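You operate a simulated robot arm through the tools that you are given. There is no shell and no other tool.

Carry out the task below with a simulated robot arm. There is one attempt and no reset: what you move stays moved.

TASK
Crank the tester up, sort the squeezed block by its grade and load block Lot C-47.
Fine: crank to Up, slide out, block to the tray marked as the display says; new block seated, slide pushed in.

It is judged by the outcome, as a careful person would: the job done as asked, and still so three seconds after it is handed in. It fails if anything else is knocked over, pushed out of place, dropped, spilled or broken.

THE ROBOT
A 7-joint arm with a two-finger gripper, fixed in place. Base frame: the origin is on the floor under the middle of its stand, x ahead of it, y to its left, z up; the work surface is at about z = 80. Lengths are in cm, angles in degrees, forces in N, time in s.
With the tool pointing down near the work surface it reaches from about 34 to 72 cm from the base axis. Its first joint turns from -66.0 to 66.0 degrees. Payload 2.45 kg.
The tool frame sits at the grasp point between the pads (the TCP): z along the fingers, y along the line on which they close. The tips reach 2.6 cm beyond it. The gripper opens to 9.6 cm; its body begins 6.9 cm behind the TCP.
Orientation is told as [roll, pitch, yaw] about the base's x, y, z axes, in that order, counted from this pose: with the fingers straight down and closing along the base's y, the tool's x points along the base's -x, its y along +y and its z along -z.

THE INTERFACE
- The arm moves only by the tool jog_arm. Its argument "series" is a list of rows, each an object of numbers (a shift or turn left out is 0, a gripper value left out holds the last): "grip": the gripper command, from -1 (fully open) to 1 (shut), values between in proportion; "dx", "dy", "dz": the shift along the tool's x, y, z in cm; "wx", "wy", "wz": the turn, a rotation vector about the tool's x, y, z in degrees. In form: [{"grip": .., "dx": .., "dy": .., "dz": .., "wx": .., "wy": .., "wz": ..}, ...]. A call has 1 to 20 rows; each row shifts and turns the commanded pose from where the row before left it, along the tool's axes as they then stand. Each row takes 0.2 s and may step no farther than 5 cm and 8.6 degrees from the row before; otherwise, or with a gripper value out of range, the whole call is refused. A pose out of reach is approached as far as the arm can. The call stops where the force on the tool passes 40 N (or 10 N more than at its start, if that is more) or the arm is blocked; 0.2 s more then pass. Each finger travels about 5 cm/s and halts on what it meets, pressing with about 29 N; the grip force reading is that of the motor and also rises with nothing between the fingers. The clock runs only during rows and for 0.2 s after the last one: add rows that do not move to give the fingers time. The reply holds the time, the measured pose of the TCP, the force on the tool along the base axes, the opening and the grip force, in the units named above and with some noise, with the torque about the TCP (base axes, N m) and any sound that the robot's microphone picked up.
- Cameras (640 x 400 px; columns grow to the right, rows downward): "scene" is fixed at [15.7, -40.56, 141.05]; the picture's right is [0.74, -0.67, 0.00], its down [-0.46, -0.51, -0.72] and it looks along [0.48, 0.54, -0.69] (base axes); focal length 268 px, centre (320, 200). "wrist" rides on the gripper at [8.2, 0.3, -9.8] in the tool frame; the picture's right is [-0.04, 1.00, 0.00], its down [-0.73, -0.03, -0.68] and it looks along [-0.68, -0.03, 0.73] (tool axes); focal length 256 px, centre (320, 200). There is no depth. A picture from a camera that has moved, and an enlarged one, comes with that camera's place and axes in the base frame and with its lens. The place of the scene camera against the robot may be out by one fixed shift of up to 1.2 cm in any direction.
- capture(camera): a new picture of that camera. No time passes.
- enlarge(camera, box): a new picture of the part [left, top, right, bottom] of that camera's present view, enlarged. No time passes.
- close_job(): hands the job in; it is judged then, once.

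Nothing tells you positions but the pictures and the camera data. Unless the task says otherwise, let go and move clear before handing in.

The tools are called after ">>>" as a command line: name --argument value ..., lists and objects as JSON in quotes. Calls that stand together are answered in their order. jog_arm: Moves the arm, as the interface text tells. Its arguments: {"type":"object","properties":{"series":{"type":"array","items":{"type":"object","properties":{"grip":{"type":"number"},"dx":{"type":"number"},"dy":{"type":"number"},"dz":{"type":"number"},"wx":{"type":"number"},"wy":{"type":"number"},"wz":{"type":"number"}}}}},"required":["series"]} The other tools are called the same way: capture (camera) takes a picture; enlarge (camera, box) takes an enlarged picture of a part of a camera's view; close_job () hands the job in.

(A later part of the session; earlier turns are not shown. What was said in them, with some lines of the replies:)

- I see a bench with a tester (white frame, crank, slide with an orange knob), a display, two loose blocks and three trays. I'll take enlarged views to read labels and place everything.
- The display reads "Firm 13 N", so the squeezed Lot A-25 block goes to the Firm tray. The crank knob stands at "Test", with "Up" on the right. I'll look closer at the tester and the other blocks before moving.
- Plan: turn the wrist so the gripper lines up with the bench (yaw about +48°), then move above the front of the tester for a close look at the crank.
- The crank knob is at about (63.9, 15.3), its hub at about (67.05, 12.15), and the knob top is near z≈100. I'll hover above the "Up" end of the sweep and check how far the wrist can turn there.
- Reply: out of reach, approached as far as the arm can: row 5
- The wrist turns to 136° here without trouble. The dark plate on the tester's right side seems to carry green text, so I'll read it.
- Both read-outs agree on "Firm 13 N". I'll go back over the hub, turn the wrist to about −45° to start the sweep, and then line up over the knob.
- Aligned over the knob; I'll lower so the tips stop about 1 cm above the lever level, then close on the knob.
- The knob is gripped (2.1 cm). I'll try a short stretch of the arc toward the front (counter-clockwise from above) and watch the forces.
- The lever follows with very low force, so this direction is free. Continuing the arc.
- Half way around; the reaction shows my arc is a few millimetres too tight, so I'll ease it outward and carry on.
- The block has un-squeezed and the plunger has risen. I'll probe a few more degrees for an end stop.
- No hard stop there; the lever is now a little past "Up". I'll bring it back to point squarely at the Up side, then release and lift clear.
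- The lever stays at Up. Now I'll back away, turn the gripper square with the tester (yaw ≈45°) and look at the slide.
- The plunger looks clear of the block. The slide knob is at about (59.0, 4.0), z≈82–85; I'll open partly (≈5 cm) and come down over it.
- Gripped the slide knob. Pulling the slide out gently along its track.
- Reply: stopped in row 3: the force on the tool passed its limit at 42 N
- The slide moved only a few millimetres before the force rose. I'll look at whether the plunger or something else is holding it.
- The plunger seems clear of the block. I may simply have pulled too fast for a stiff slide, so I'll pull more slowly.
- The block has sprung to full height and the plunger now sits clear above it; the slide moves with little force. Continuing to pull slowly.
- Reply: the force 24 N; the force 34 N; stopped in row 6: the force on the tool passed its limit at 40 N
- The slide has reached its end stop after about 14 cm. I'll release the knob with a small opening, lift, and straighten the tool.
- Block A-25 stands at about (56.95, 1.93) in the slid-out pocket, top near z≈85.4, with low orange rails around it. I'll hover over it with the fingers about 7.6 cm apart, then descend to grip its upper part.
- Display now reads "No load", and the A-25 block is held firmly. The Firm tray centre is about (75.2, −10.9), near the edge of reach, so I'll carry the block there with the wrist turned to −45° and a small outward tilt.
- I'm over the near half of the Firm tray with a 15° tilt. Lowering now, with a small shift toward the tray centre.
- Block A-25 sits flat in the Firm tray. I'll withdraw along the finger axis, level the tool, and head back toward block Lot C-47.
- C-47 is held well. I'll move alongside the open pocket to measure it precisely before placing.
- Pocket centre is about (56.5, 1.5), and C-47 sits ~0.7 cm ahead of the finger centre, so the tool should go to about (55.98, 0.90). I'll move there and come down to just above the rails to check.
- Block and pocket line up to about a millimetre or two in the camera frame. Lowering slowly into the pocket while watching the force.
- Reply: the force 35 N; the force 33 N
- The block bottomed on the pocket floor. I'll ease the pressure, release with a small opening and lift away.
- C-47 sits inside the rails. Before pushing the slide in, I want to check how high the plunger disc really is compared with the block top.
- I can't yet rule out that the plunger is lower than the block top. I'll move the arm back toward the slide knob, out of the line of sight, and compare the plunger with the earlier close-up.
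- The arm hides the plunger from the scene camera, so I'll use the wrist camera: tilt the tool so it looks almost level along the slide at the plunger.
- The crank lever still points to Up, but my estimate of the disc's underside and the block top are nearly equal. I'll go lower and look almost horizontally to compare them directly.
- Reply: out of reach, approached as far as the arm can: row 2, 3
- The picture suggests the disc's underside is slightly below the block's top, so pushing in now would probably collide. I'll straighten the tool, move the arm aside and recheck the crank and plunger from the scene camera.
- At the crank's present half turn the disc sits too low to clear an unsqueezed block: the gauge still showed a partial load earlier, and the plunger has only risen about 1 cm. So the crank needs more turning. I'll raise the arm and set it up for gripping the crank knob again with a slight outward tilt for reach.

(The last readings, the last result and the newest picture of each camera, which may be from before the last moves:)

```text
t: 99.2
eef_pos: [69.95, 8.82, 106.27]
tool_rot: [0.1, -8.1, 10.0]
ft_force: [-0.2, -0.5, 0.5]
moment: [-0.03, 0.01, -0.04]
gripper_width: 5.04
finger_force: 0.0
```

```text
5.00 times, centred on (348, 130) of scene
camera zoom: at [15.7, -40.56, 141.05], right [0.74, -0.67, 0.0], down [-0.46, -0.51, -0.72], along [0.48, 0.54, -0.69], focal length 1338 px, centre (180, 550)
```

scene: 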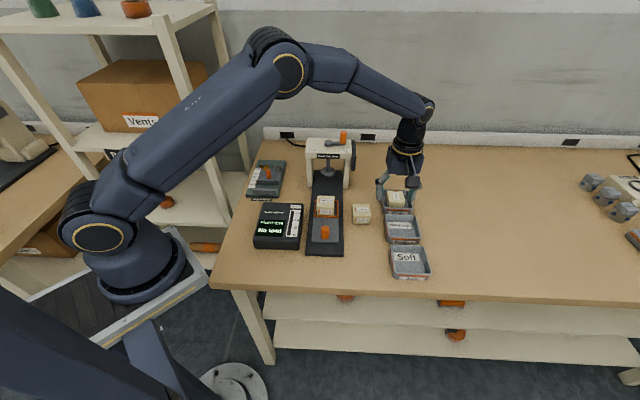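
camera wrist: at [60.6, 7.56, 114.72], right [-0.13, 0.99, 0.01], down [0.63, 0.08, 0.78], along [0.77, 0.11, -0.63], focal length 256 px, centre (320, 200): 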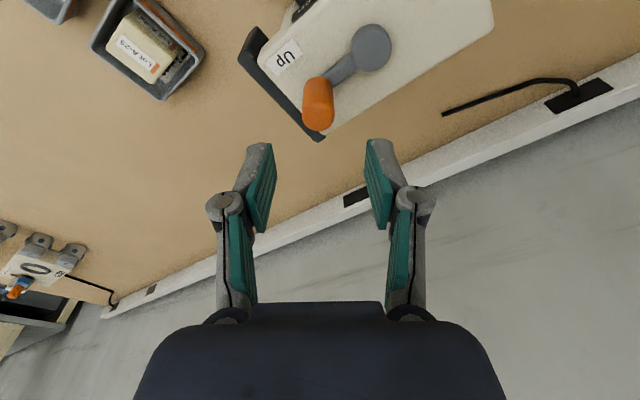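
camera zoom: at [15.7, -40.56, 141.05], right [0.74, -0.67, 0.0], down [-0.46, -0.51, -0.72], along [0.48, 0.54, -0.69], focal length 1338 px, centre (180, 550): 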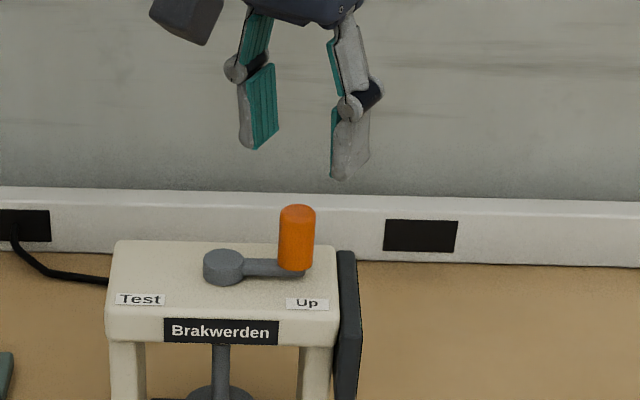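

>>> jog_arm --series '[{"dx": 0.25, "dz": 2.04}, {"dx": 0.25, "dz": 2.04}, {"dx": 0.24, "dz": 2.0}, {}, {"grip": 1}, {}, {}, {}, {}]'

>>> capture --camera "wrist"

>>> enlarge --camera "scene" --box '[300, 110, 396, 190]'

```text
t: 101.2
eef_pos: [70.08, 8.88, 100.04]
tool_rot: [0.1, -8.1, 10.0]
ft_force: [4.2, -3.9, -2.9]
moment: [-0.1, -0.21, -0.04]
gripper_width: 2.11
finger_force: 45.0
```

```text
taken
camera wrist: at [60.68, 7.59, 108.67], right [-0.13, 0.99, 0.01], down [0.63, 0.08, 0.78], along [0.77, 0.11, -0.63], focal length 256 px, centre (320, 200)
```

wrist: 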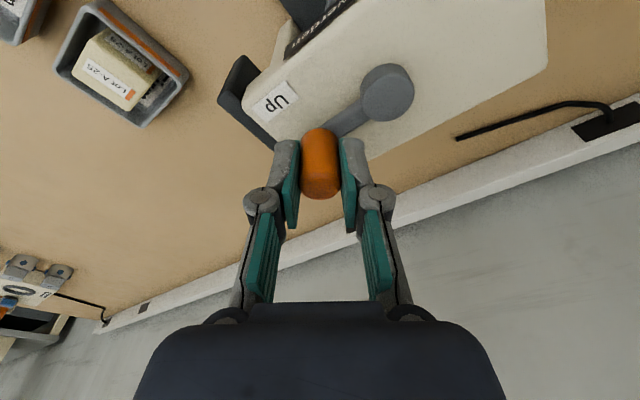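

```text
5.00 times, centred on (348, 150) of scene
camera zoom: at [15.72, -40.57, 141.04], right [0.74, -0.67, 0.0], down [-0.46, -0.51, -0.72], along [0.48, 0.54, -0.69], focal length 1338 px, centre (180, 450)
```

zoom: 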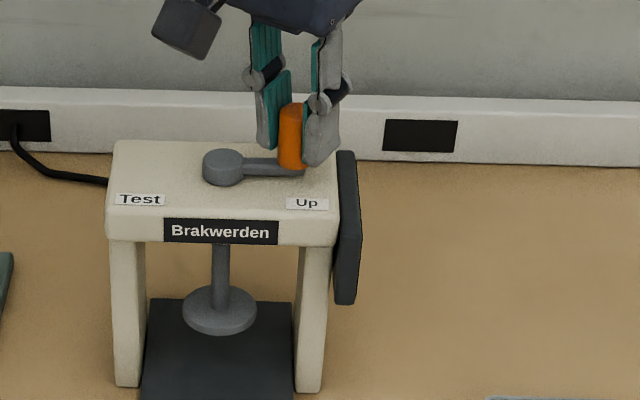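

>>> jog_arm --series '[{"dx": -0.36, "dy": 0.287, "dz": 0.051}, {"dx": -0.329, "dy": 0.324, "dz": 0.046}, {"dx": -0.294, "dy": 0.357, "dz": 0.041}]'

>>> enlarge --camera "scene" --box '[300, 110, 396, 190]'

```text
t: 102.0
eef_pos: [71.08, 10.0, 100.05]
tool_rot: [0.0, -7.9, 10.0]
ft_force: [3.8, -1.5, -6.8]
moment: [0.17, -0.77, -0.02]
gripper_width: 2.12
finger_force: 45.1
```

```text
5.00 times, centred on (348, 150) of scene
camera zoom: at [15.72, -40.56, 141.04], right [0.74, -0.67, 0.0], down [-0.46, -0.51, -0.72], along [0.48, 0.54, -0.69], focal length 1338 px, centre (180, 450)
```

zoom: 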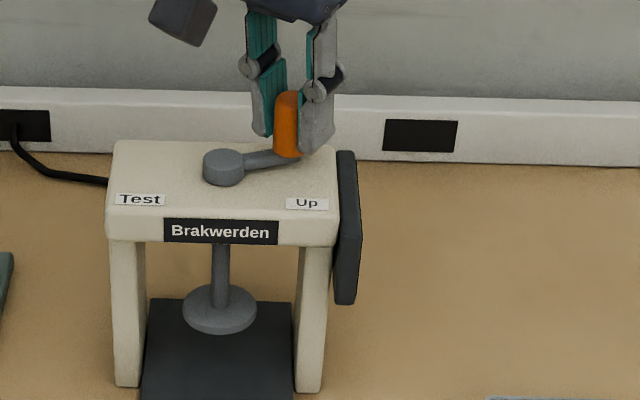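

The crank keeps turning with little force. Continuing around the back.

>>> jog_arm --series '[{"dx": -0.255, "dy": 0.386, "dz": 0.036}, {"dx": -0.213, "dy": 0.41, "dz": 0.03}, {"dx": -0.17, "dy": 0.431, "dz": 0.024}, {"dx": -0.124, "dy": 0.4465, "dz": 0.017}, {"dx": -0.078, "dy": 0.457, "dz": 0.011}, {"dx": -0.029, "dy": 0.463, "dz": 0.004}, {"dx": 0.018, "dy": 0.463, "dz": -0.003}, {"dx": 0.066, "dy": 0.4585, "dz": -0.009}, {"dx": 0.113, "dy": 0.45, "dz": -0.016}]'

>>> enlarge --camera "scene" --box '[300, 110, 396, 190]'

>>> enlarge --camera "scene" --box '[303, 160, 359, 195]'

```text
t: 104.0
eef_pos: [70.85, 13.94, 100.09]
tool_rot: [0.0, -7.9, 9.9]
ft_force: [-11.2, -6.9, -4.8]
moment: [-0.01, -0.29, -0.02]
gripper_width: 2.1
finger_force: 45.7
```

```text
5.00 times, centred on (348, 150) of scene
camera zoom: at [15.67, -40.58, 141.05], right [0.74, -0.67, 0.0], down [-0.46, -0.51, -0.72], along [0.48, 0.54, -0.69], focal length 1338 px, centre (180, 450)
```

zoom: 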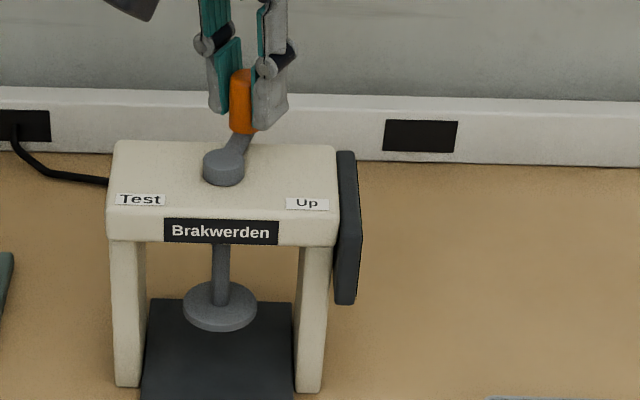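

```text
11.43 times, centred on (331, 178) of scene
camera zoom: at [15.67, -40.58, 141.05], right [0.74, -0.67, 0.0], down [-0.46, -0.51, -0.72], along [0.48, 0.54, -0.69], focal length 3057 px, centre (194, 457)
```

zoom: 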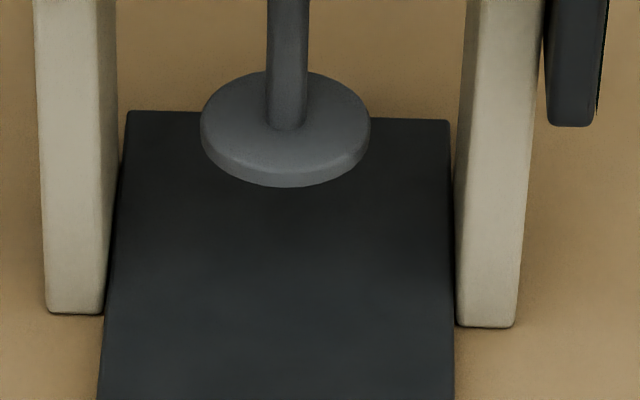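

The plunger is clearly rising further, so the crank takes more than half a turn. Continuing around toward the left side.

>>> jog_arm --series '[{"dx": 0.24, "dy": 0.415, "dz": -0.03}, {"dx": 0.203, "dy": 0.416, "dz": -0.029}, {"dx": 0.246, "dy": 0.392, "dz": -0.035}, {"dx": 0.284, "dy": 0.364, "dz": -0.04}, {"dx": 0.321, "dy": 0.332, "dz": -0.045}, {"dx": 0.354, "dy": 0.296, "dz": -0.05}, {"dx": 0.382, "dy": 0.257, "dz": -0.054}, {"dx": 0.406, "dy": 0.215, "dz": -0.057}, {"dx": 0.427, "dy": 0.171, "dz": -0.06}, {"dx": 0.442, "dy": 0.125, "dz": -0.062}]'

>>> enlarge --camera "scene" --box '[280, 110, 376, 190]'

>>> enlarge --camera "scene" --box '[303, 160, 359, 195]'

```text
t: 106.2
eef_pos: [67.31, 16.25, 100.08]
tool_rot: [0.0, -8.2, 9.9]
ft_force: [-0.3, -12.7, -9.2]
moment: [-0.17, -0.2, -0.03]
gripper_width: 2.09
finger_force: 44.9
```

```text
5.00 times, centred on (328, 150) of scene
camera zoom: at [15.72, -40.59, 141.03], right [0.74, -0.67, 0.0], down [-0.46, -0.51, -0.72], along [0.48, 0.54, -0.69], focal length 1338 px, centre (280, 450)
```

zoom: 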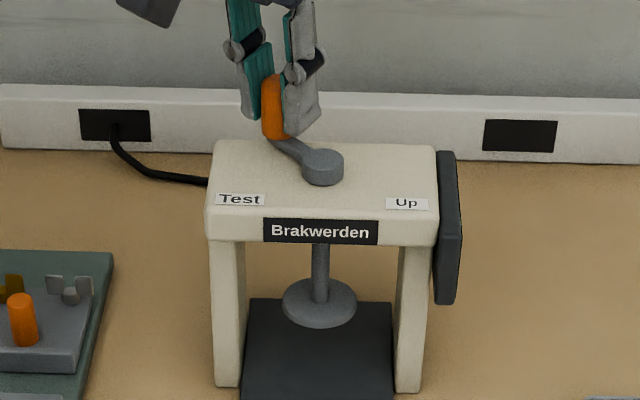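

```text
11.43 times, centred on (331, 178) of scene
camera zoom: at [15.72, -40.59, 141.03], right [0.74, -0.67, 0.0], down [-0.46, -0.51, -0.72], along [0.48, 0.54, -0.69], focal length 3057 px, centre (194, 457)
```

zoom: 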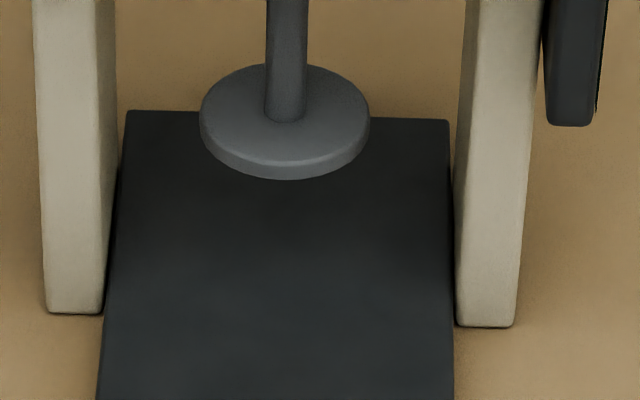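

>>> jog_arm --series '[{"dx": 0.4526, "dy": -0.02, "dz": -0.0636}, {"dx": 0.458, "dy": 0.03, "dz": -0.064}, {"dx": 0.4587, "dy": -0.019, "dz": -0.0645}, {"dx": 0.4543, "dy": -0.067, "dz": -0.064}, {"dx": 0.4448, "dy": -0.1145, "dz": -0.0625}, {"dx": 0.4306, "dy": -0.161, "dz": -0.0605}, {"dx": 0.4116, "dy": -0.205, "dz": -0.058}, {"dx": 0.3881, "dy": -0.248, "dz": -0.0546}]'

>>> enlarge --camera "scene" --box '[280, 110, 376, 190]'

>>> enlarge --camera "scene" --box '[303, 160, 359, 195]'

```text
t: 108.0
eef_pos: [63.83, 14.88, 100.12]
tool_rot: [0.1, -8.1, 10.0]
ft_force: [2.5, -1.2, -11.7]
moment: [0.09, -0.57, 0.01]
gripper_width: 2.1
finger_force: 45.4
```

```text
5.00 times, centred on (328, 150) of scene
camera zoom: at [15.73, -40.56, 141.04], right [0.74, -0.67, 0.0], down [-0.46, -0.51, -0.72], along [0.48, 0.54, -0.69], focal length 1338 px, centre (280, 450)
```

zoom: 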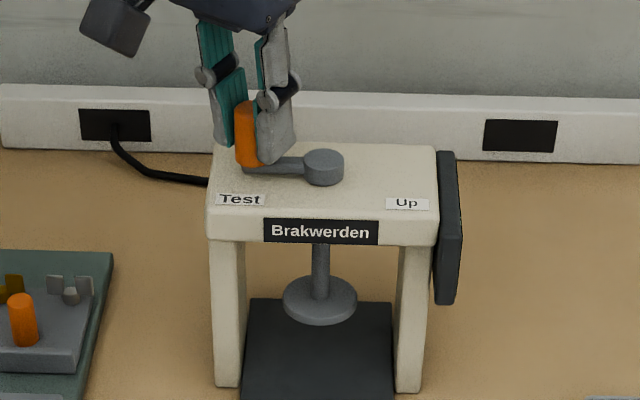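

```text
11.43 times, centred on (331, 178) of scene
camera zoom: at [15.73, -40.56, 141.04], right [0.74, -0.67, 0.0], down [-0.46, -0.51, -0.72], along [0.48, 0.54, -0.69], focal length 3057 px, centre (194, 457)
```

zoom: 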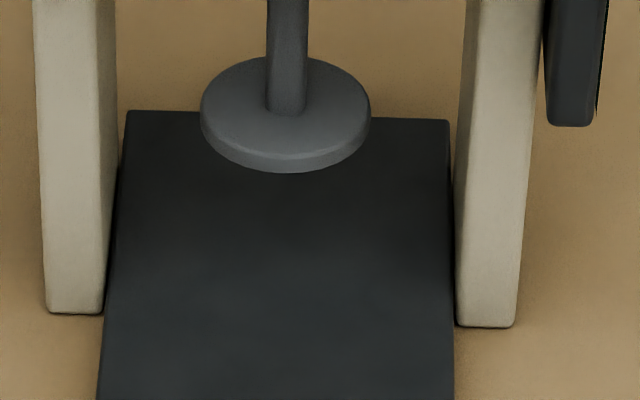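

>>> jog_arm --series '[{"dx": 0.3603, "dy": -0.2873, "dz": -0.0}, {"dx": 0.3286, "dy": -0.3238, "dz": -0.0462}, {"dx": 0.2932, "dy": -0.3567, "dz": -0.0412}, {"dx": 0.2547, "dy": -0.3857, "dz": -0.0358}, {"dx": 0.2134, "dy": -0.4105, "dz": -0.03}, {"dx": 0.1697, "dy": -0.4307, "dz": -0.0239}, {"dx": 0.1243, "dy": -0.4463, "dz": -0.0175}, {"dx": 0.0773, "dy": -0.457, "dz": -0.0109}, {"dx": 0.0296, "dy": -0.4626, "dz": -0.0042}, {"dx": -0.0184, "dy": -0.4632, "dz": 0.0026}]'

>>> enlarge --camera "scene" --box '[280, 110, 376, 190]'

```text
t: 110.2
eef_pos: [62.8, 10.64, 100.06]
tool_rot: [0.2, -8.2, 10.0]
ft_force: [-0.1, 0.8, 11.7]
moment: [-0.21, 0.83, -0.01]
gripper_width: 2.1
finger_force: 45.1
```

```text
5.00 times, centred on (328, 150) of scene
camera zoom: at [15.68, -40.56, 141.05], right [0.74, -0.67, 0.0], down [-0.46, -0.51, -0.72], along [0.48, 0.54, -0.69], focal length 1338 px, centre (280, 450)
```

zoom: 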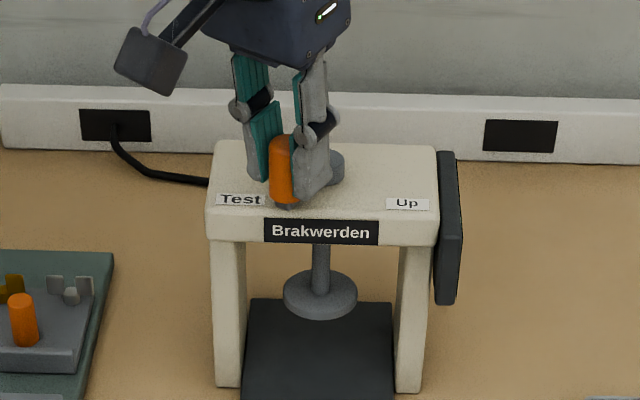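

>>> jog_arm --series '[{"dx": -0.0663, "dy": -0.4587, "dz": -0.03}, {"dx": -0.1134, "dy": -0.4492, "dz": 0.0159}, {"dx": -0.1592, "dy": -0.4348, "dz": 0.0224}, {"dx": -0.2034, "dy": -0.4156, "dz": 0.0286}, {"dx": -0.2453, "dy": -0.3919, "dz": 0.0345}, {"dx": -0.2845, "dy": -0.3638, "dz": 0.04}, {"dx": -0.3207, "dy": -0.3318, "dz": 0.0451}, {"dx": -0.3532, "dy": -0.2961, "dz": 0.0497}, {"dx": -0.382, "dy": -0.2572, "dz": 0.0537}, {"dx": -0.4065, "dy": -0.2155, "dz": 0.0571}]'

>>> enlarge --camera "scene" --box '[280, 110, 376, 190]'

>>> enlarge --camera "scene" --box '[303, 160, 359, 195]'

```text
t: 112.4
eef_pos: [65.83, 7.56, 100.04]
tool_rot: [0.2, -8.1, 9.9]
ft_force: [2.1, 8.2, 8.0]
moment: [0.14, -0.24, -0.02]
gripper_width: 2.1
finger_force: 45.3
```

```text
5.00 times, centred on (328, 150) of scene
camera zoom: at [15.69, -40.54, 141.05], right [0.74, -0.67, 0.0], down [-0.46, -0.51, -0.72], along [0.48, 0.54, -0.69], focal length 1338 px, centre (280, 450)
```

zoom: 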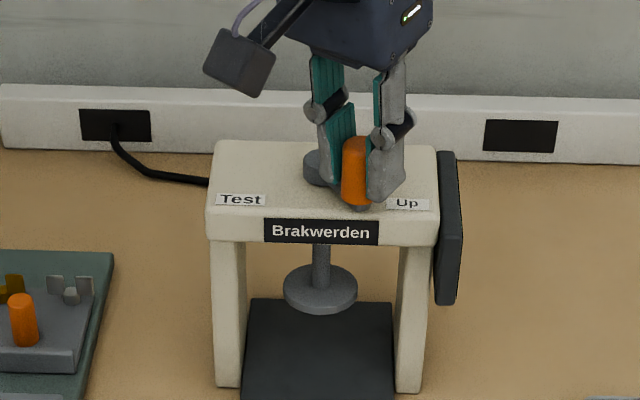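

```text
11.43 times, centred on (331, 178) of scene
camera zoom: at [15.69, -40.54, 141.05], right [0.74, -0.67, 0.0], down [-0.46, -0.51, -0.72], along [0.48, 0.54, -0.69], focal length 3057 px, centre (194, 457)
```

zoom: 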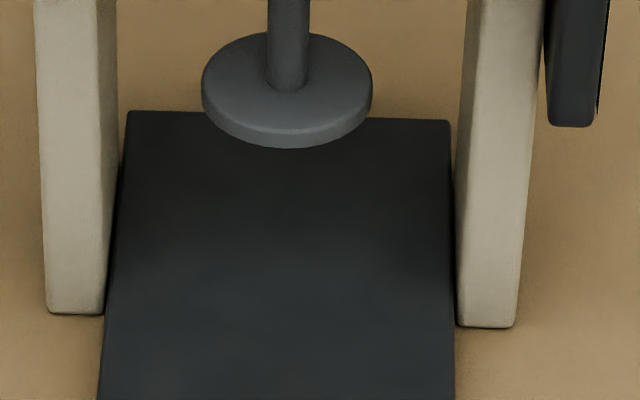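

>>> jog_arm --series '[{"dx": -0.4265, "dy": -0.11, "dz": 0.05}, {"dx": -0.442, "dy": -0.1255, "dz": 0.0621}, {"dx": -0.4526, "dy": -0.0781, "dz": 0.0636}, {"dx": -0.4581, "dy": -0.0299, "dz": 0.0644}, {"dx": -0.4587, "dy": 0.0186, "dz": 0.0645}, {"dx": -0.4543, "dy": 0.0669, "dz": 0.0639}, {"dx": -0.4448, "dy": 0.1145, "dz": 0.0625}, {"dx": -0.4306, "dy": 0.1608, "dz": 0.0605}]'

>>> enlarge --camera "scene" --box '[280, 110, 376, 190]'

>>> enlarge --camera "scene" --box '[303, 160, 359, 195]'

```text
t: 114.2
eef_pos: [69.34, 8.16, 100.2]
tool_rot: [0.1, -8.0, 9.9]
ft_force: [-5.4, 9.4, 0.1]
moment: [0.36, -0.16, 0.02]
gripper_width: 2.07
finger_force: 44.7
```

```text
5.00 times, centred on (328, 150) of scene
camera zoom: at [15.68, -40.53, 141.06], right [0.74, -0.67, 0.0], down [-0.46, -0.51, -0.72], along [0.48, 0.54, -0.69], focal length 1338 px, centre (280, 450)
```

zoom: 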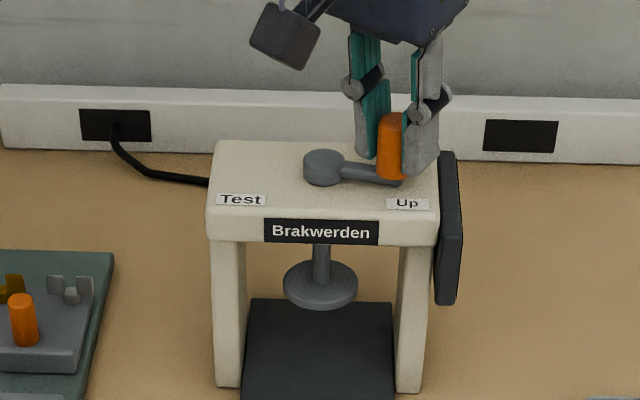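

```text
11.43 times, centred on (331, 178) of scene
camera zoom: at [15.68, -40.53, 141.06], right [0.74, -0.67, 0.0], down [-0.46, -0.51, -0.72], along [0.48, 0.54, -0.69], focal length 3057 px, centre (194, 457)
```

zoom: 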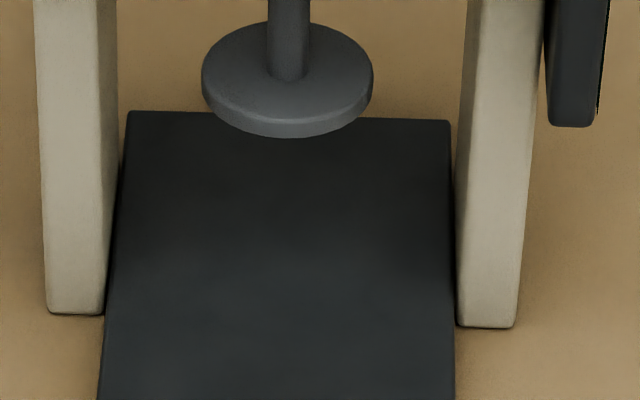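

>>> jog_arm --series '[{"dx": -0.36, "dy": 0.24, "dz": 0.0579}, {"dx": -0.3881, "dy": 0.2477, "dz": 0.0546}, {}]'

>>> enlarge --camera "scene" --box '[303, 160, 359, 195]'

>>> jog_arm --series '[{"dx": -0.3603, "dy": 0.2873, "dz": 0.0506}, {"dx": -0.3286, "dy": 0.3238, "dz": 0.0462}, {"dx": -0.294, "dy": 0.357, "dz": 0.041}, {}]'

>>> enlarge --camera "scene" --box '[280, 110, 376, 190]'

>>> enlarge --camera "scene" --box '[303, 160, 359, 195]'

```text
t: 115.0
eef_pos: [70.03, 8.62, 100.11]
tool_rot: [0.0, -8.1, 10.0]
ft_force: [-3.9, 5.8, 1.6]
moment: [-0.16, 1.15, 0.0]
gripper_width: 2.1
finger_force: 45.5
```

```text
11.43 times, centred on (331, 178) of scene
camera zoom: at [15.69, -40.55, 141.05], right [0.74, -0.67, 0.0], down [-0.46, -0.51, -0.72], along [0.48, 0.54, -0.69], focal length 3057 px, centre (194, 457)
```

zoom: 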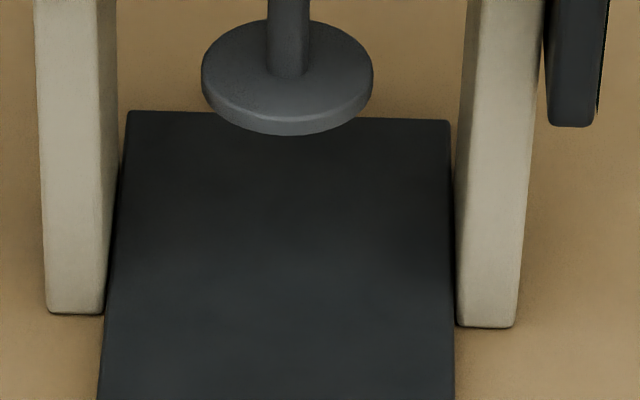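

```text
t: 115.6
eef_pos: [70.31, 8.79, 100.06]
tool_rot: [-0.4, -7.1, 9.9]
ft_force: [-9.7, -3.9, 9.7]
moment: [-0.28, 0.99, 0.02]
gripper_width: 2.13
finger_force: 45.2
stopped in row 2: the force on the tool passed its limit at 41 N (the readings are from after the stop); the commanded pose is now the measured one
```

```text
5.00 times, centred on (328, 150) of scene
camera zoom: at [15.65, -40.57, 141.05], right [0.74, -0.67, 0.0], down [-0.46, -0.51, -0.72], along [0.48, 0.54, -0.69], focal length 1338 px, centre (280, 450)
```

zoom: 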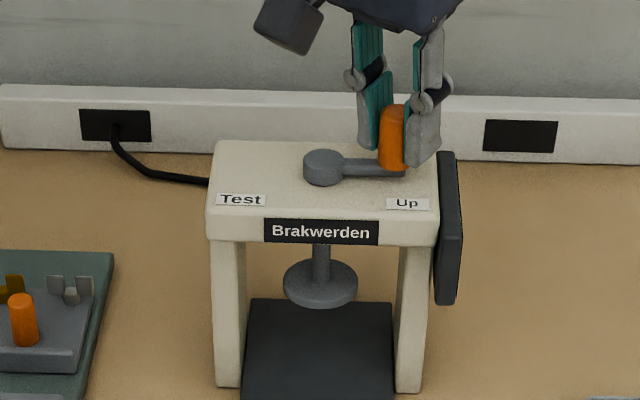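

```text
11.43 times, centred on (331, 178) of scene
camera zoom: at [15.65, -40.57, 141.05], right [0.74, -0.67, 0.0], down [-0.46, -0.51, -0.72], along [0.48, 0.54, -0.69], focal length 3057 px, centre (194, 457)
```

zoom: 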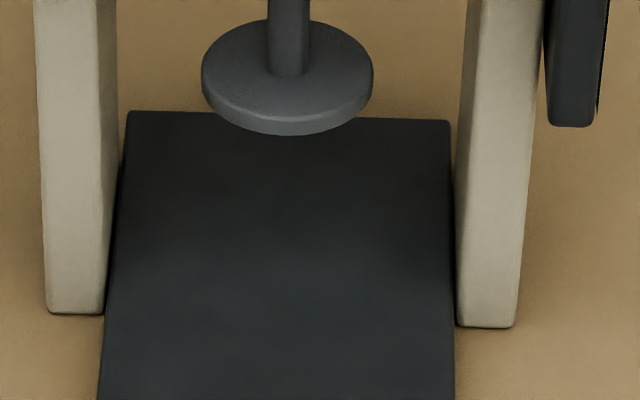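

That's the end stop, exactly at the "Up" label after one and a half turns, and the plunger is now about 2.4 cm higher. I'll release the crank and lift clear.

>>> jog_arm --series '[{}, {"grip": -0.05}, {}, {}, {"dx": -0.25, "dz": -2}, {"dx": -0.37, "dz": -3}, {"dx": -0.37, "dz": -3}, {"dx": 4}, {"dx": 4, "wy": 7}, {}]'

>>> capture --camera "scene"

>>> enlarge --camera "scene" --box '[280, 110, 376, 190]'

```text
t: 117.8
eef_pos: [62.73, 7.48, 106.98]
tool_rot: [-0.4, -0.3, 9.8]
ft_force: [-0.5, 0.1, 0.2]
moment: [-0.01, 0.0, 0.0]
gripper_width: 5.02
finger_force: 0.1
```

```text
taken
```

scene: 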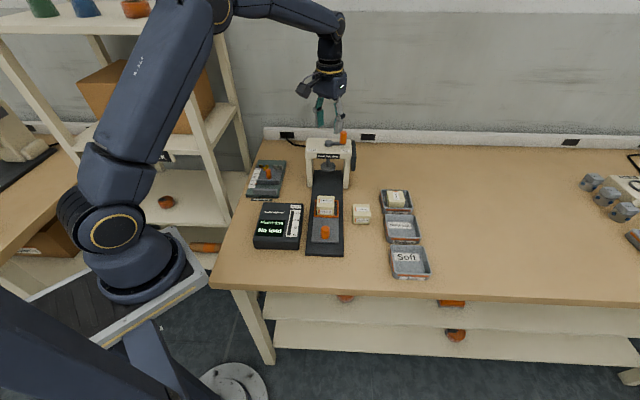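

```text
5.00 times, centred on (328, 150) of scene
camera zoom: at [15.7, -40.56, 141.05], right [0.74, -0.67, 0.0], down [-0.46, -0.51, -0.72], along [0.48, 0.54, -0.69], focal length 1338 px, centre (280, 450)
```

zoom: 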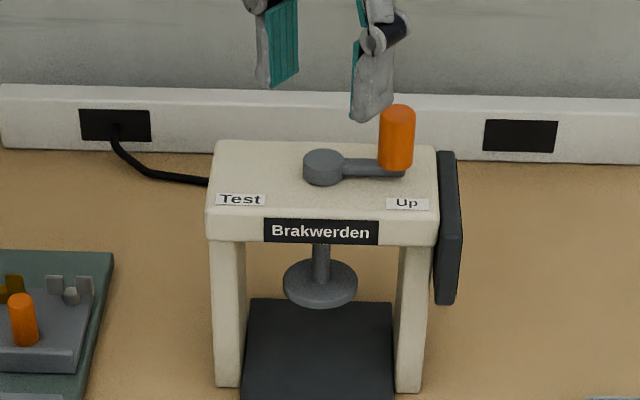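

Now back to the slide knob: turning the gripper square again and hovering over it.

>>> jog_arm --series '[{"wz": -8.5, "wx": -0.4, "wy": 0.3}, {"wz": -8.5}, {"wz": -8.5}, {"wz": -9.7}, {}]'

>>> jog_arm --series '[{"wz": -8.5, "wx": -0.4, "wy": 0.3}, {"wz": -8.5}, {"wz": -8.5}, {"wz": -8.5}, {"wz": -1}, {"dx": 4.5}, {"dx": 4.5}, {"dx": 4.5}, {"dx": 4.0, "dz": 2.5}, {"dz": 4}, {"dz": 4}, {}, {}]'

>>> capture --camera "wrist"

```text
refused: row 4 steps farther than a row can; nothing moved
```

```text
t: 120.6
eef_pos: [49.96, -4.7, 96.37]
tool_rot: [0.0, 0.0, 44.7]
ft_force: [-0.5, -0.3, 0.1]
moment: [0.0, 0.03, 0.03]
gripper_width: 5.04
finger_force: 0.2
```

```text
taken
camera wrist: at [43.84, -10.14, 106.25], right [-0.68, 0.74, 0.0], down [0.54, 0.5, 0.68], along [0.5, 0.46, -0.73], focal length 256 px, centre (320, 200)
```

wrist: 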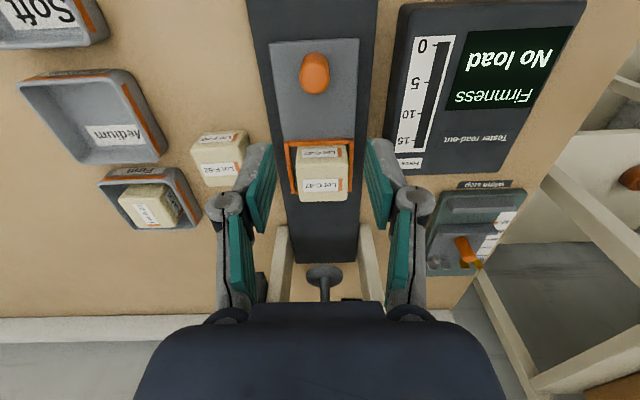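

>>> jog_arm --series '[{"dx": 1.38, "dy": -0.25}, {"dz": 3.5}, {"dz": 3.5}, {}, {}]'

>>> capture --camera "wrist"

>>> enlarge --camera "scene" --box '[280, 180, 376, 260]'

```text
t: 121.8
eef_pos: [49.18, -5.87, 89.53]
tool_rot: [0.0, 0.0, 44.7]
ft_force: [0.5, -0.1, -0.9]
moment: [0.01, 0.02, -0.03]
gripper_width: 5.05
finger_force: 0.1
```

```text
taken
camera wrist: at [43.02, -11.28, 99.41], right [-0.68, 0.74, 0.0], down [0.54, 0.5, 0.68], along [0.5, 0.46, -0.73], focal length 256 px, centre (320, 200)
```

wrist: 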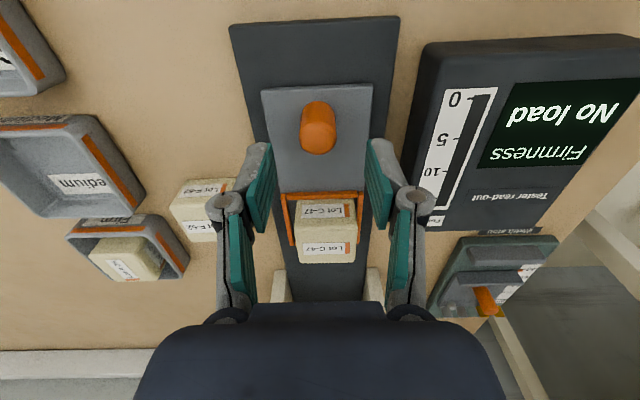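

```text
5.00 times, centred on (328, 220) of scene
camera zoom: at [15.7, -40.56, 141.05], right [0.74, -0.67, 0.0], down [-0.46, -0.51, -0.72], along [0.48, 0.54, -0.69], focal length 1338 px, centre (280, 100)
```

zoom: 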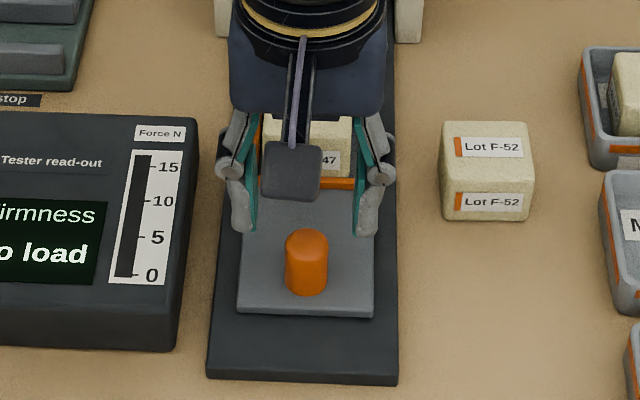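

>>> jog_arm --series '[{"dx": 0.3, "dz": 2}, {"dz": 2.15}, {}, {"grip": 1}, {}, {}, {}]'

>>> capture --camera "wrist"

```text
t: 123.4
eef_pos: [49.3, -6.07, 85.17]
tool_rot: [0.2, 0.0, 44.7]
ft_force: [-2.7, 4.0, -0.8]
moment: [0.07, 0.06, 0.0]
gripper_width: 2.31
finger_force: 45.2
```

```text
taken
camera wrist: at [42.98, -11.54, 95.13], right [-0.68, 0.74, 0.0], down [0.54, 0.5, 0.68], along [0.5, 0.46, -0.73], focal length 256 px, centre (320, 200)
```

wrist: 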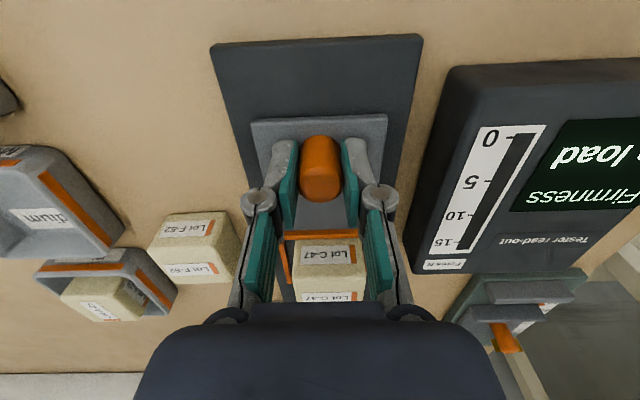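

>>> jog_arm --series '[{"dx": -0.2, "dy": 0.004}, {"dx": -0.3, "dy": 0.006}, {"dx": -0.4, "dy": 0.008}, {"dx": -0.4, "dy": 0.008}, {"dx": -0.4, "dy": 0.008}, {"dx": -0.4, "dy": 0.008}, {"dx": -0.4, "dy": 0.008}, {"dx": -0.4, "dy": 0.008}]'

>>> capture --camera "wrist"

```text
t: 124.8
eef_pos: [50.29, -4.68, 85.43]
tool_rot: [0.0, 0.1, 44.7]
ft_force: [2.2, -2.2, -6.1]
moment: [-0.17, 0.03, 0.03]
gripper_width: 2.33
finger_force: 45.2
stopped in row 6: the force on the tool passed its limit at 40 N (the readings are from after the stop); the commanded pose is now the measured one
```

```text
taken
camera wrist: at [44.24, -10.25, 95.15], right [-0.68, 0.74, 0.0], down [0.54, 0.5, 0.68], along [0.5, 0.46, -0.74], focal length 256 px, centre (320, 200)
```

wrist: 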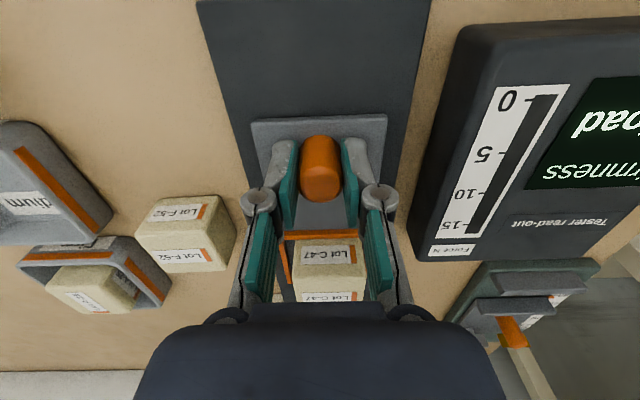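

>>> jog_arm --series '[{}, {"dx": -0.15}, {"dx": -0.2}, {"dx": -0.2}, {"dx": -0.2}, {"dx": -0.2}, {"dx": -0.2}]'

```text
t: 126.4
eef_pos: [51.24, -3.99, 85.3]
tool_rot: [0.2, 0.2, 44.7]
ft_force: [2.9, -3.1, -5.2]
moment: [-0.42, 0.36, 0.01]
gripper_width: 2.32
finger_force: 44.8
```

>>> jog_arm --series '[{"dx": -0.25}, {"dx": -0.25}, {"dx": -0.3}, {"dx": -0.3}, {"dx": -0.3}, {"dx": -0.3}, {"dx": -0.3}, {"dx": -0.3}, {"dx": -0.3}, {"dx": -0.3}]'

>>> capture --camera "wrist"

>>> enlarge --camera "scene" --box '[280, 140, 376, 240]'

```text
t: 128.6
eef_pos: [53.16, -1.98, 85.35]
tool_rot: [0.2, 0.0, 44.8]
ft_force: [0.7, -0.5, -13.0]
moment: [-0.33, 0.37, 0.05]
gripper_width: 2.32
finger_force: 44.5
```

```text
taken
camera wrist: at [47.1, -7.42, 95.17], right [-0.68, 0.74, 0.0], down [0.54, 0.5, 0.68], along [0.5, 0.46, -0.74], focal length 256 px, centre (320, 200)
```

wrist: 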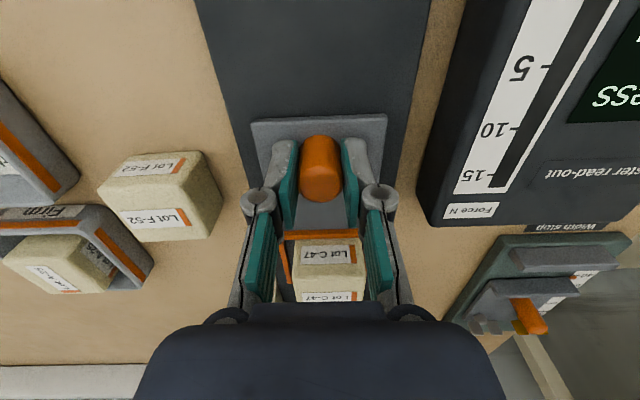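

```text
4.00 times, centred on (328, 190) of scene
camera zoom: at [15.72, -40.56, 141.04], right [0.74, -0.67, 0.0], down [-0.46, -0.51, -0.72], along [0.48, 0.54, -0.69], focal length 1070 px, centre (288, 240)
```

zoom: 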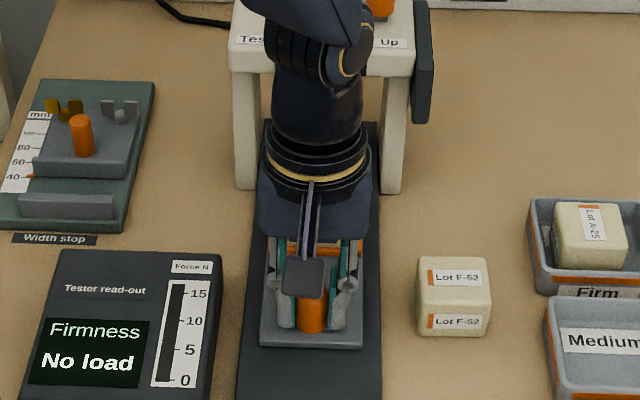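

>>> jog_arm --series '[{"dx": -0.25, "dz": 0.05}, {"dx": -0.3}, {"dx": -0.35}, {"dx": -0.35}, {"dx": -0.35}, {"dx": -0.35}, {"dx": -0.35}, {"dx": -0.35}, {"dx": -0.35}, {"dx": -0.35}, {"dx": -0.35}]'

>>> enlarge --camera "scene" --box '[280, 120, 376, 220]'

>>> capture --camera "wrist"

```text
t: 131.0
eef_pos: [55.98, 0.73, 85.31]
tool_rot: [0.0, 0.1, 44.7]
ft_force: [-3.3, 3.9, 14.6]
moment: [0.53, -0.3, -0.03]
gripper_width: 2.35
finger_force: 44.5
```

```text
4.00 times, centred on (328, 170) of scene
camera zoom: at [15.66, -40.56, 141.05], right [0.74, -0.67, 0.0], down [-0.46, -0.51, -0.72], along [0.48, 0.54, -0.69], focal length 1070 px, centre (288, 320)
```

zoom: 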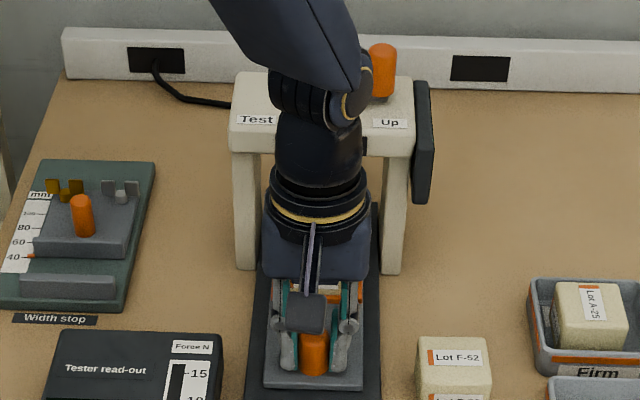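

```text
taken
camera wrist: at [49.74, -4.74, 95.15], right [-0.67, 0.74, 0.0], down [0.54, 0.5, 0.68], along [0.5, 0.46, -0.73], focal length 256 px, centre (320, 200)
```

wrist: 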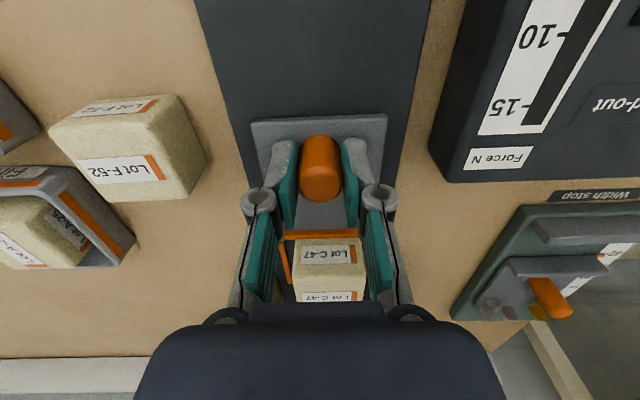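

>>> jog_arm --series '[{"dx": -0.25, "dz": -0.05}, {"dx": -0.3}, {"dx": -0.3}, {"dx": -0.3}, {"dx": -0.3}, {"dx": -0.3}, {"dx": -0.3}, {"dx": -0.3}, {"dx": -0.3}, {"dx": -0.3}]'

>>> capture --camera "wrist"

>>> enlarge --camera "scene" --box '[280, 120, 376, 220]'

```text
t: 133.2
eef_pos: [57.83, 2.81, 85.31]
tool_rot: [0.0, 0.2, 44.8]
ft_force: [1.9, -2.7, -8.4]
moment: [-0.37, 0.19, -0.03]
gripper_width: 2.32
finger_force: 44.8
```

```text
taken
camera wrist: at [51.79, -2.7, 95.17], right [-0.68, 0.74, 0.0], down [0.54, 0.5, 0.68], along [0.5, 0.46, -0.74], focal length 256 px, centre (320, 200)
```

wrist: 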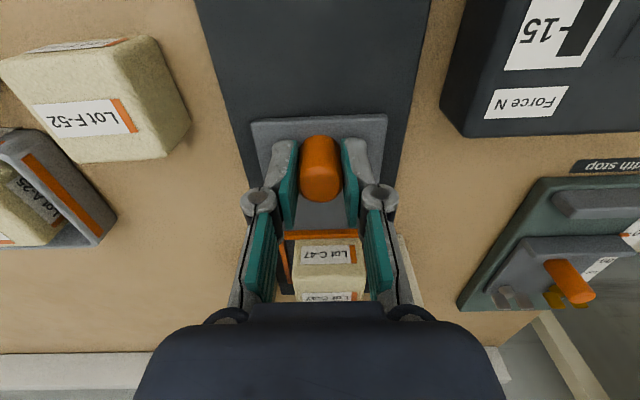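

```text
4.00 times, centred on (328, 170) of scene
camera zoom: at [15.72, -40.56, 141.04], right [0.74, -0.67, 0.0], down [-0.46, -0.51, -0.72], along [0.48, 0.54, -0.69], focal length 1070 px, centre (288, 320)
```

zoom: 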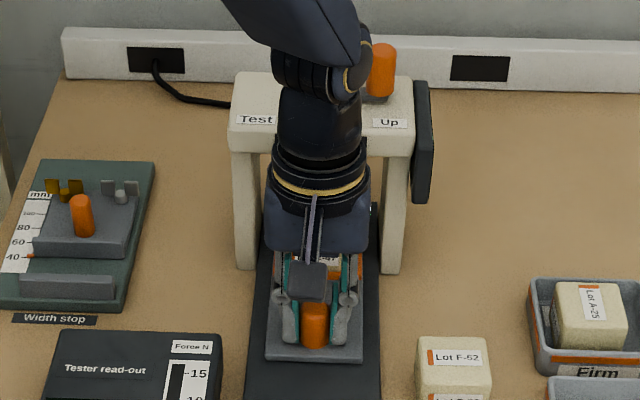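

>>> jog_arm --series '[{"dx": -0.2}, {"dx": -0.25}, {"dx": -0.25}, {"dx": -0.25}, {"dx": -0.2}, {"dx": -0.2}, {"dx": -0.2}, {"dx": -0.2}, {}]'

>>> enlarge --camera "scene" --box '[280, 120, 376, 220]'

>>> enlarge --camera "wrist" --box '[240, 200, 400, 310]'

```text
t: 135.2
eef_pos: [59.08, 3.76, 85.33]
tool_rot: [0.2, 0.4, 44.8]
ft_force: [-12.9, -8.4, 6.5]
moment: [-0.25, 0.4, -0.1]
gripper_width: 2.31
finger_force: 44.6
```

```text
4.00 times, centred on (328, 170) of scene
camera zoom: at [15.65, -40.58, 141.05], right [0.74, -0.67, 0.0], down [-0.46, -0.51, -0.72], along [0.48, 0.54, -0.69], focal length 1070 px, centre (288, 320)
```

zoom: 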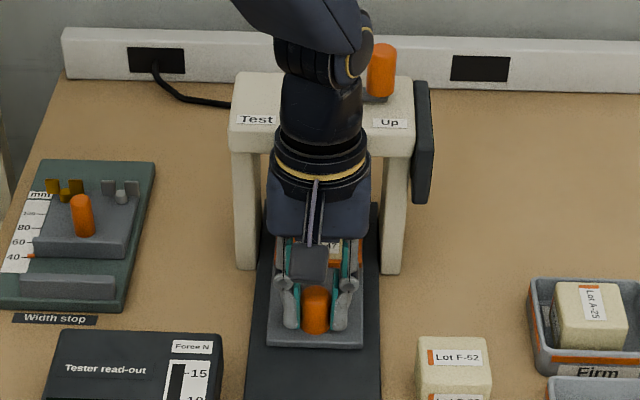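

```text
3.64 times, centred on (320, 255) of wrist
camera zoom: at [52.96, -1.56, 95.2], right [-0.67, 0.74, 0.0], down [0.55, 0.5, 0.67], along [0.5, 0.46, -0.74], focal length 931 px, centre (320, 0)
```

zoom: 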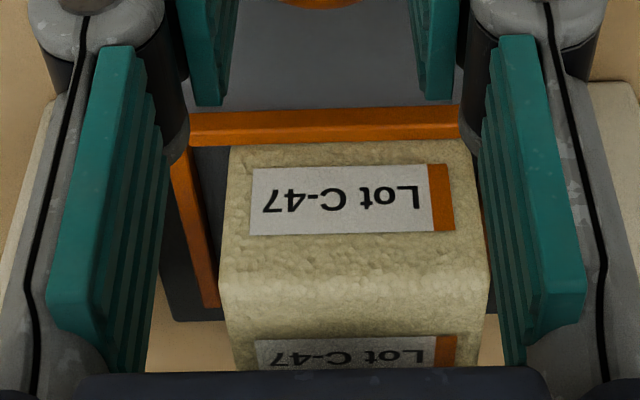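

>>> jog_arm --series '[{"dx": -0.15}, {"dx": -0.1}, {}]'

>>> enlarge --camera "scene" --box '[280, 140, 376, 220]'

```text
t: 136.0
eef_pos: [59.09, 3.84, 85.36]
tool_rot: [0.3, 0.7, 44.7]
ft_force: [-26.3, -20.6, 10.6]
moment: [-0.25, 0.4, 0.02]
gripper_width: 2.35
finger_force: 44.9
```

```text
5.00 times, centred on (328, 180) of scene
camera zoom: at [15.62, -40.61, 141.04], right [0.74, -0.67, 0.0], down [-0.46, -0.51, -0.72], along [0.48, 0.54, -0.69], focal length 1338 px, centre (280, 300)
```

zoom: 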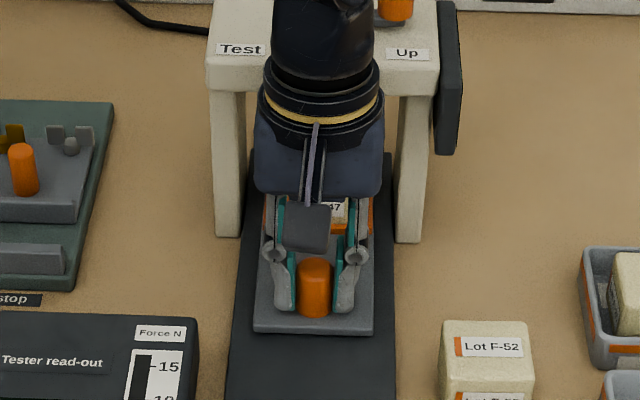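

The slide is against its inner stop, level with its original position. I'll relax the push, release the knob and lift straight up.

>>> jog_arm --series '[{"dx": 0.12}, {"dx": 0.08}, {}, {"grip": -0.05}, {}, {}, {"dz": -1.5}, {"dz": -2}, {"dz": -3}, {"dz": -3}, {}]'

>>> jog_arm --series '[{"dx": 4}, {"dx": 4}, {"dx": 4, "dz": -2}, {"dy": -4}, {"dy": -4}, {"dy": -4}, {"dy": -4}, {}]'

>>> capture --camera "scene"

>>> enlarge --camera "scene" --box '[290, 120, 370, 210]'

>>> enlarge --camera "scene" --box '[250, 180, 434, 290]'

```text
t: 138.4
eef_pos: [59.12, 3.86, 94.99]
tool_rot: [0.1, 0.1, 44.8]
ft_force: [0.8, 0.5, 0.3]
moment: [0.03, 0.02, 0.02]
gripper_width: 5.03
finger_force: 0.1
```

```text
t: 140.2
eef_pos: [62.1, -15.99, 97.1]
tool_rot: [0.1, 0.2, 44.7]
ft_force: [0.4, -0.9, 0.6]
moment: [-0.01, 0.0, -0.02]
gripper_width: 5.03
finger_force: 0.2
```

```text
taken
```

scene: 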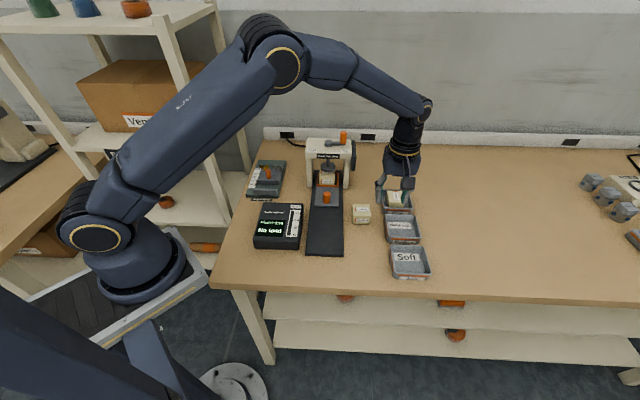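

```text
4.44 times, centred on (330, 165) of scene
camera zoom: at [15.7, -40.56, 141.05], right [0.74, -0.67, 0.0], down [-0.46, -0.51, -0.72], along [0.48, 0.54, -0.69], focal length 1189 px, centre (276, 356)
```

zoom: 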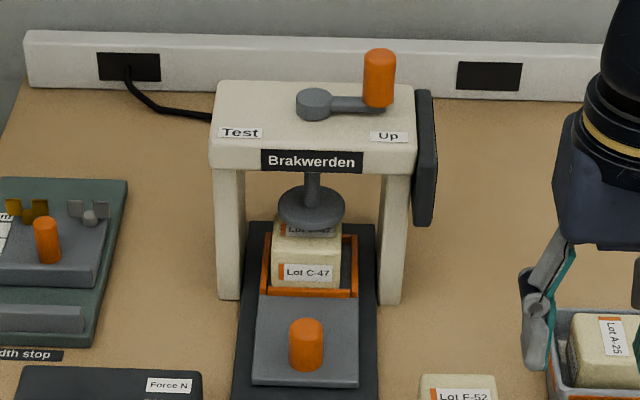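

```text
3.48 times, centred on (342, 235) of scene
camera zoom: at [15.7, -40.56, 141.05], right [0.74, -0.67, 0.0], down [-0.46, -0.51, -0.72], along [0.48, 0.54, -0.69], focal length 930 px, centre (244, 78)
```

zoom: 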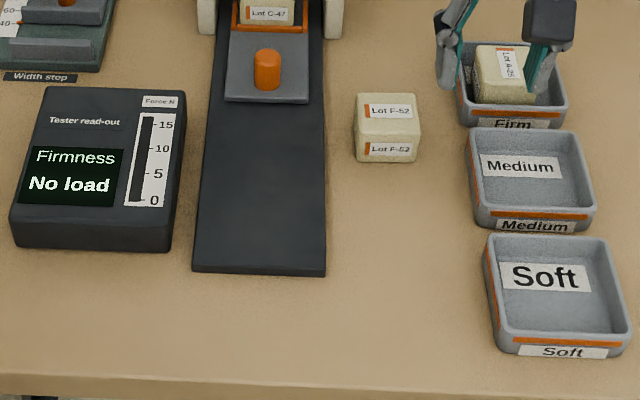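

Everything looks in place. I'll check the slide position and block seating closely, and move the arm away from above the trays.

>>> jog_arm --series '[{"dz": -4}, {"dz": -4}, {"dx": 4}, {"dx": 4}, {"dx": 4}, {}]'

>>> enlarge --camera "scene" --box '[295, 160, 375, 210]'

>>> enlarge --camera "scene" --box '[312, 165, 348, 195]'

>>> enlarge --camera "scene" --box '[340, 180, 436, 240]'

>>> capture --camera "wrist"

```text
t: 141.6
eef_pos: [53.58, -24.47, 104.8]
tool_rot: [0.1, 0.0, 44.9]
ft_force: [-0.2, 0.1, -0.3]
moment: [-0.01, 0.01, -0.03]
gripper_width: 5.03
finger_force: 0.0
```

```text
8.00 times, centred on (335, 185) of scene
camera zoom: at [15.7, -40.56, 141.05], right [0.74, -0.67, 0.0], down [-0.46, -0.51, -0.72], along [0.48, 0.54, -0.69], focal length 2140 px, centre (200, 320)
```

zoom: 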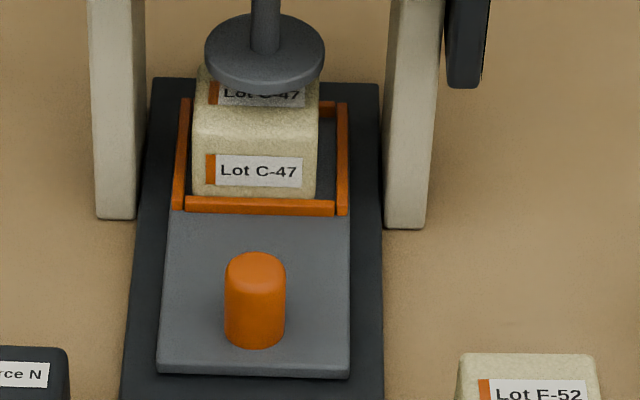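

```text
13.33 times, centred on (330, 180) of scene
camera zoom: at [15.7, -40.56, 141.05], right [0.74, -0.67, 0.0], down [-0.46, -0.51, -0.72], along [0.48, 0.54, -0.69], focal length 3567 px, centre (187, 467)
```

zoom: 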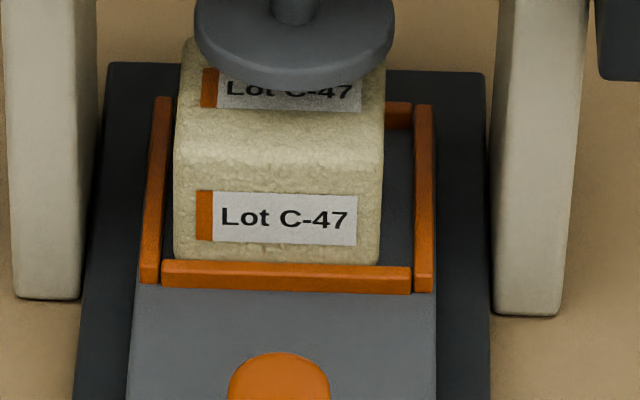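

```text
6.67 times, centred on (388, 210) of scene
camera zoom: at [15.7, -40.56, 141.05], right [0.74, -0.67, 0.0], down [-0.46, -0.51, -0.72], along [0.48, 0.54, -0.69], focal length 1783 px, centre (-133, 133)
```

zoom: 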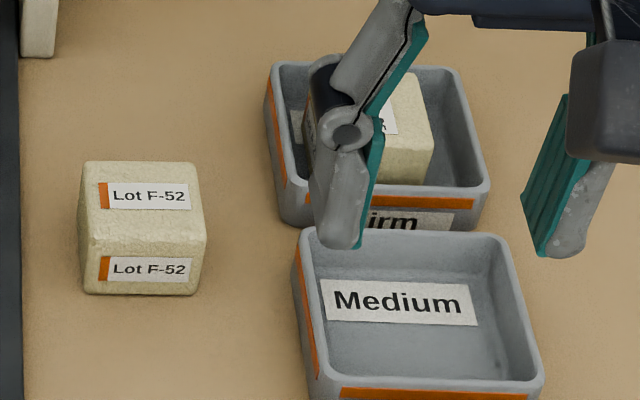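

```text
taken
camera wrist: at [47.5, -29.81, 114.67], right [-0.68, 0.74, 0.0], down [0.54, 0.5, 0.68], along [0.5, 0.46, -0.74], focal length 256 px, centre (320, 200)
```

wrist: 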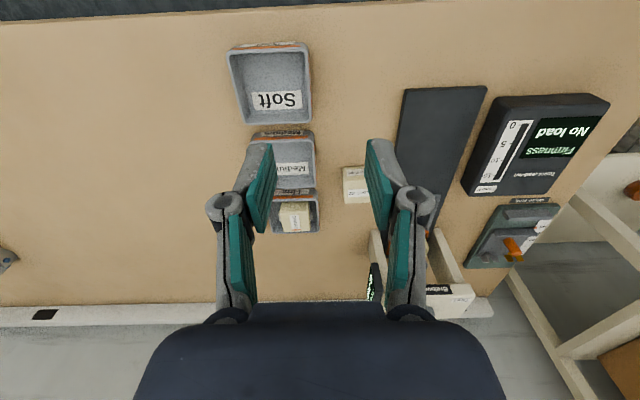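

The crank is at its Up stop, A-25 is in the Firm tray, and C-47 is seated in the pocket. The slide is back at its original inner position, nothing else has been disturbed, and the arm is clear. Handing the job in.

>>> close_job

```text
The job is handed in.
```

The job is done and handed in.

- **Crank:** it is at Up, against its end stop. It took one and a half turns, not half. I stopped too early at first, so the old block was still slightly squeezed when I started pulling the slide out. The first pull tripped the force limit before it came free. I finished cranking before pushing the slide back in.
- **Old block:** Lot A-25 read "Firm 13 N" on both displays and now lies flat in the Firm tray.
- **New block:** Lot C-47 sits flat between the rails of the slide pocket, about 3 mm to the left of centre.
- **Slide:** it is pushed in to its inner stop, in the same place it started.

I saw nothing else on the bench moved or knocked over. The gripper is open and the arm is clear of everything.
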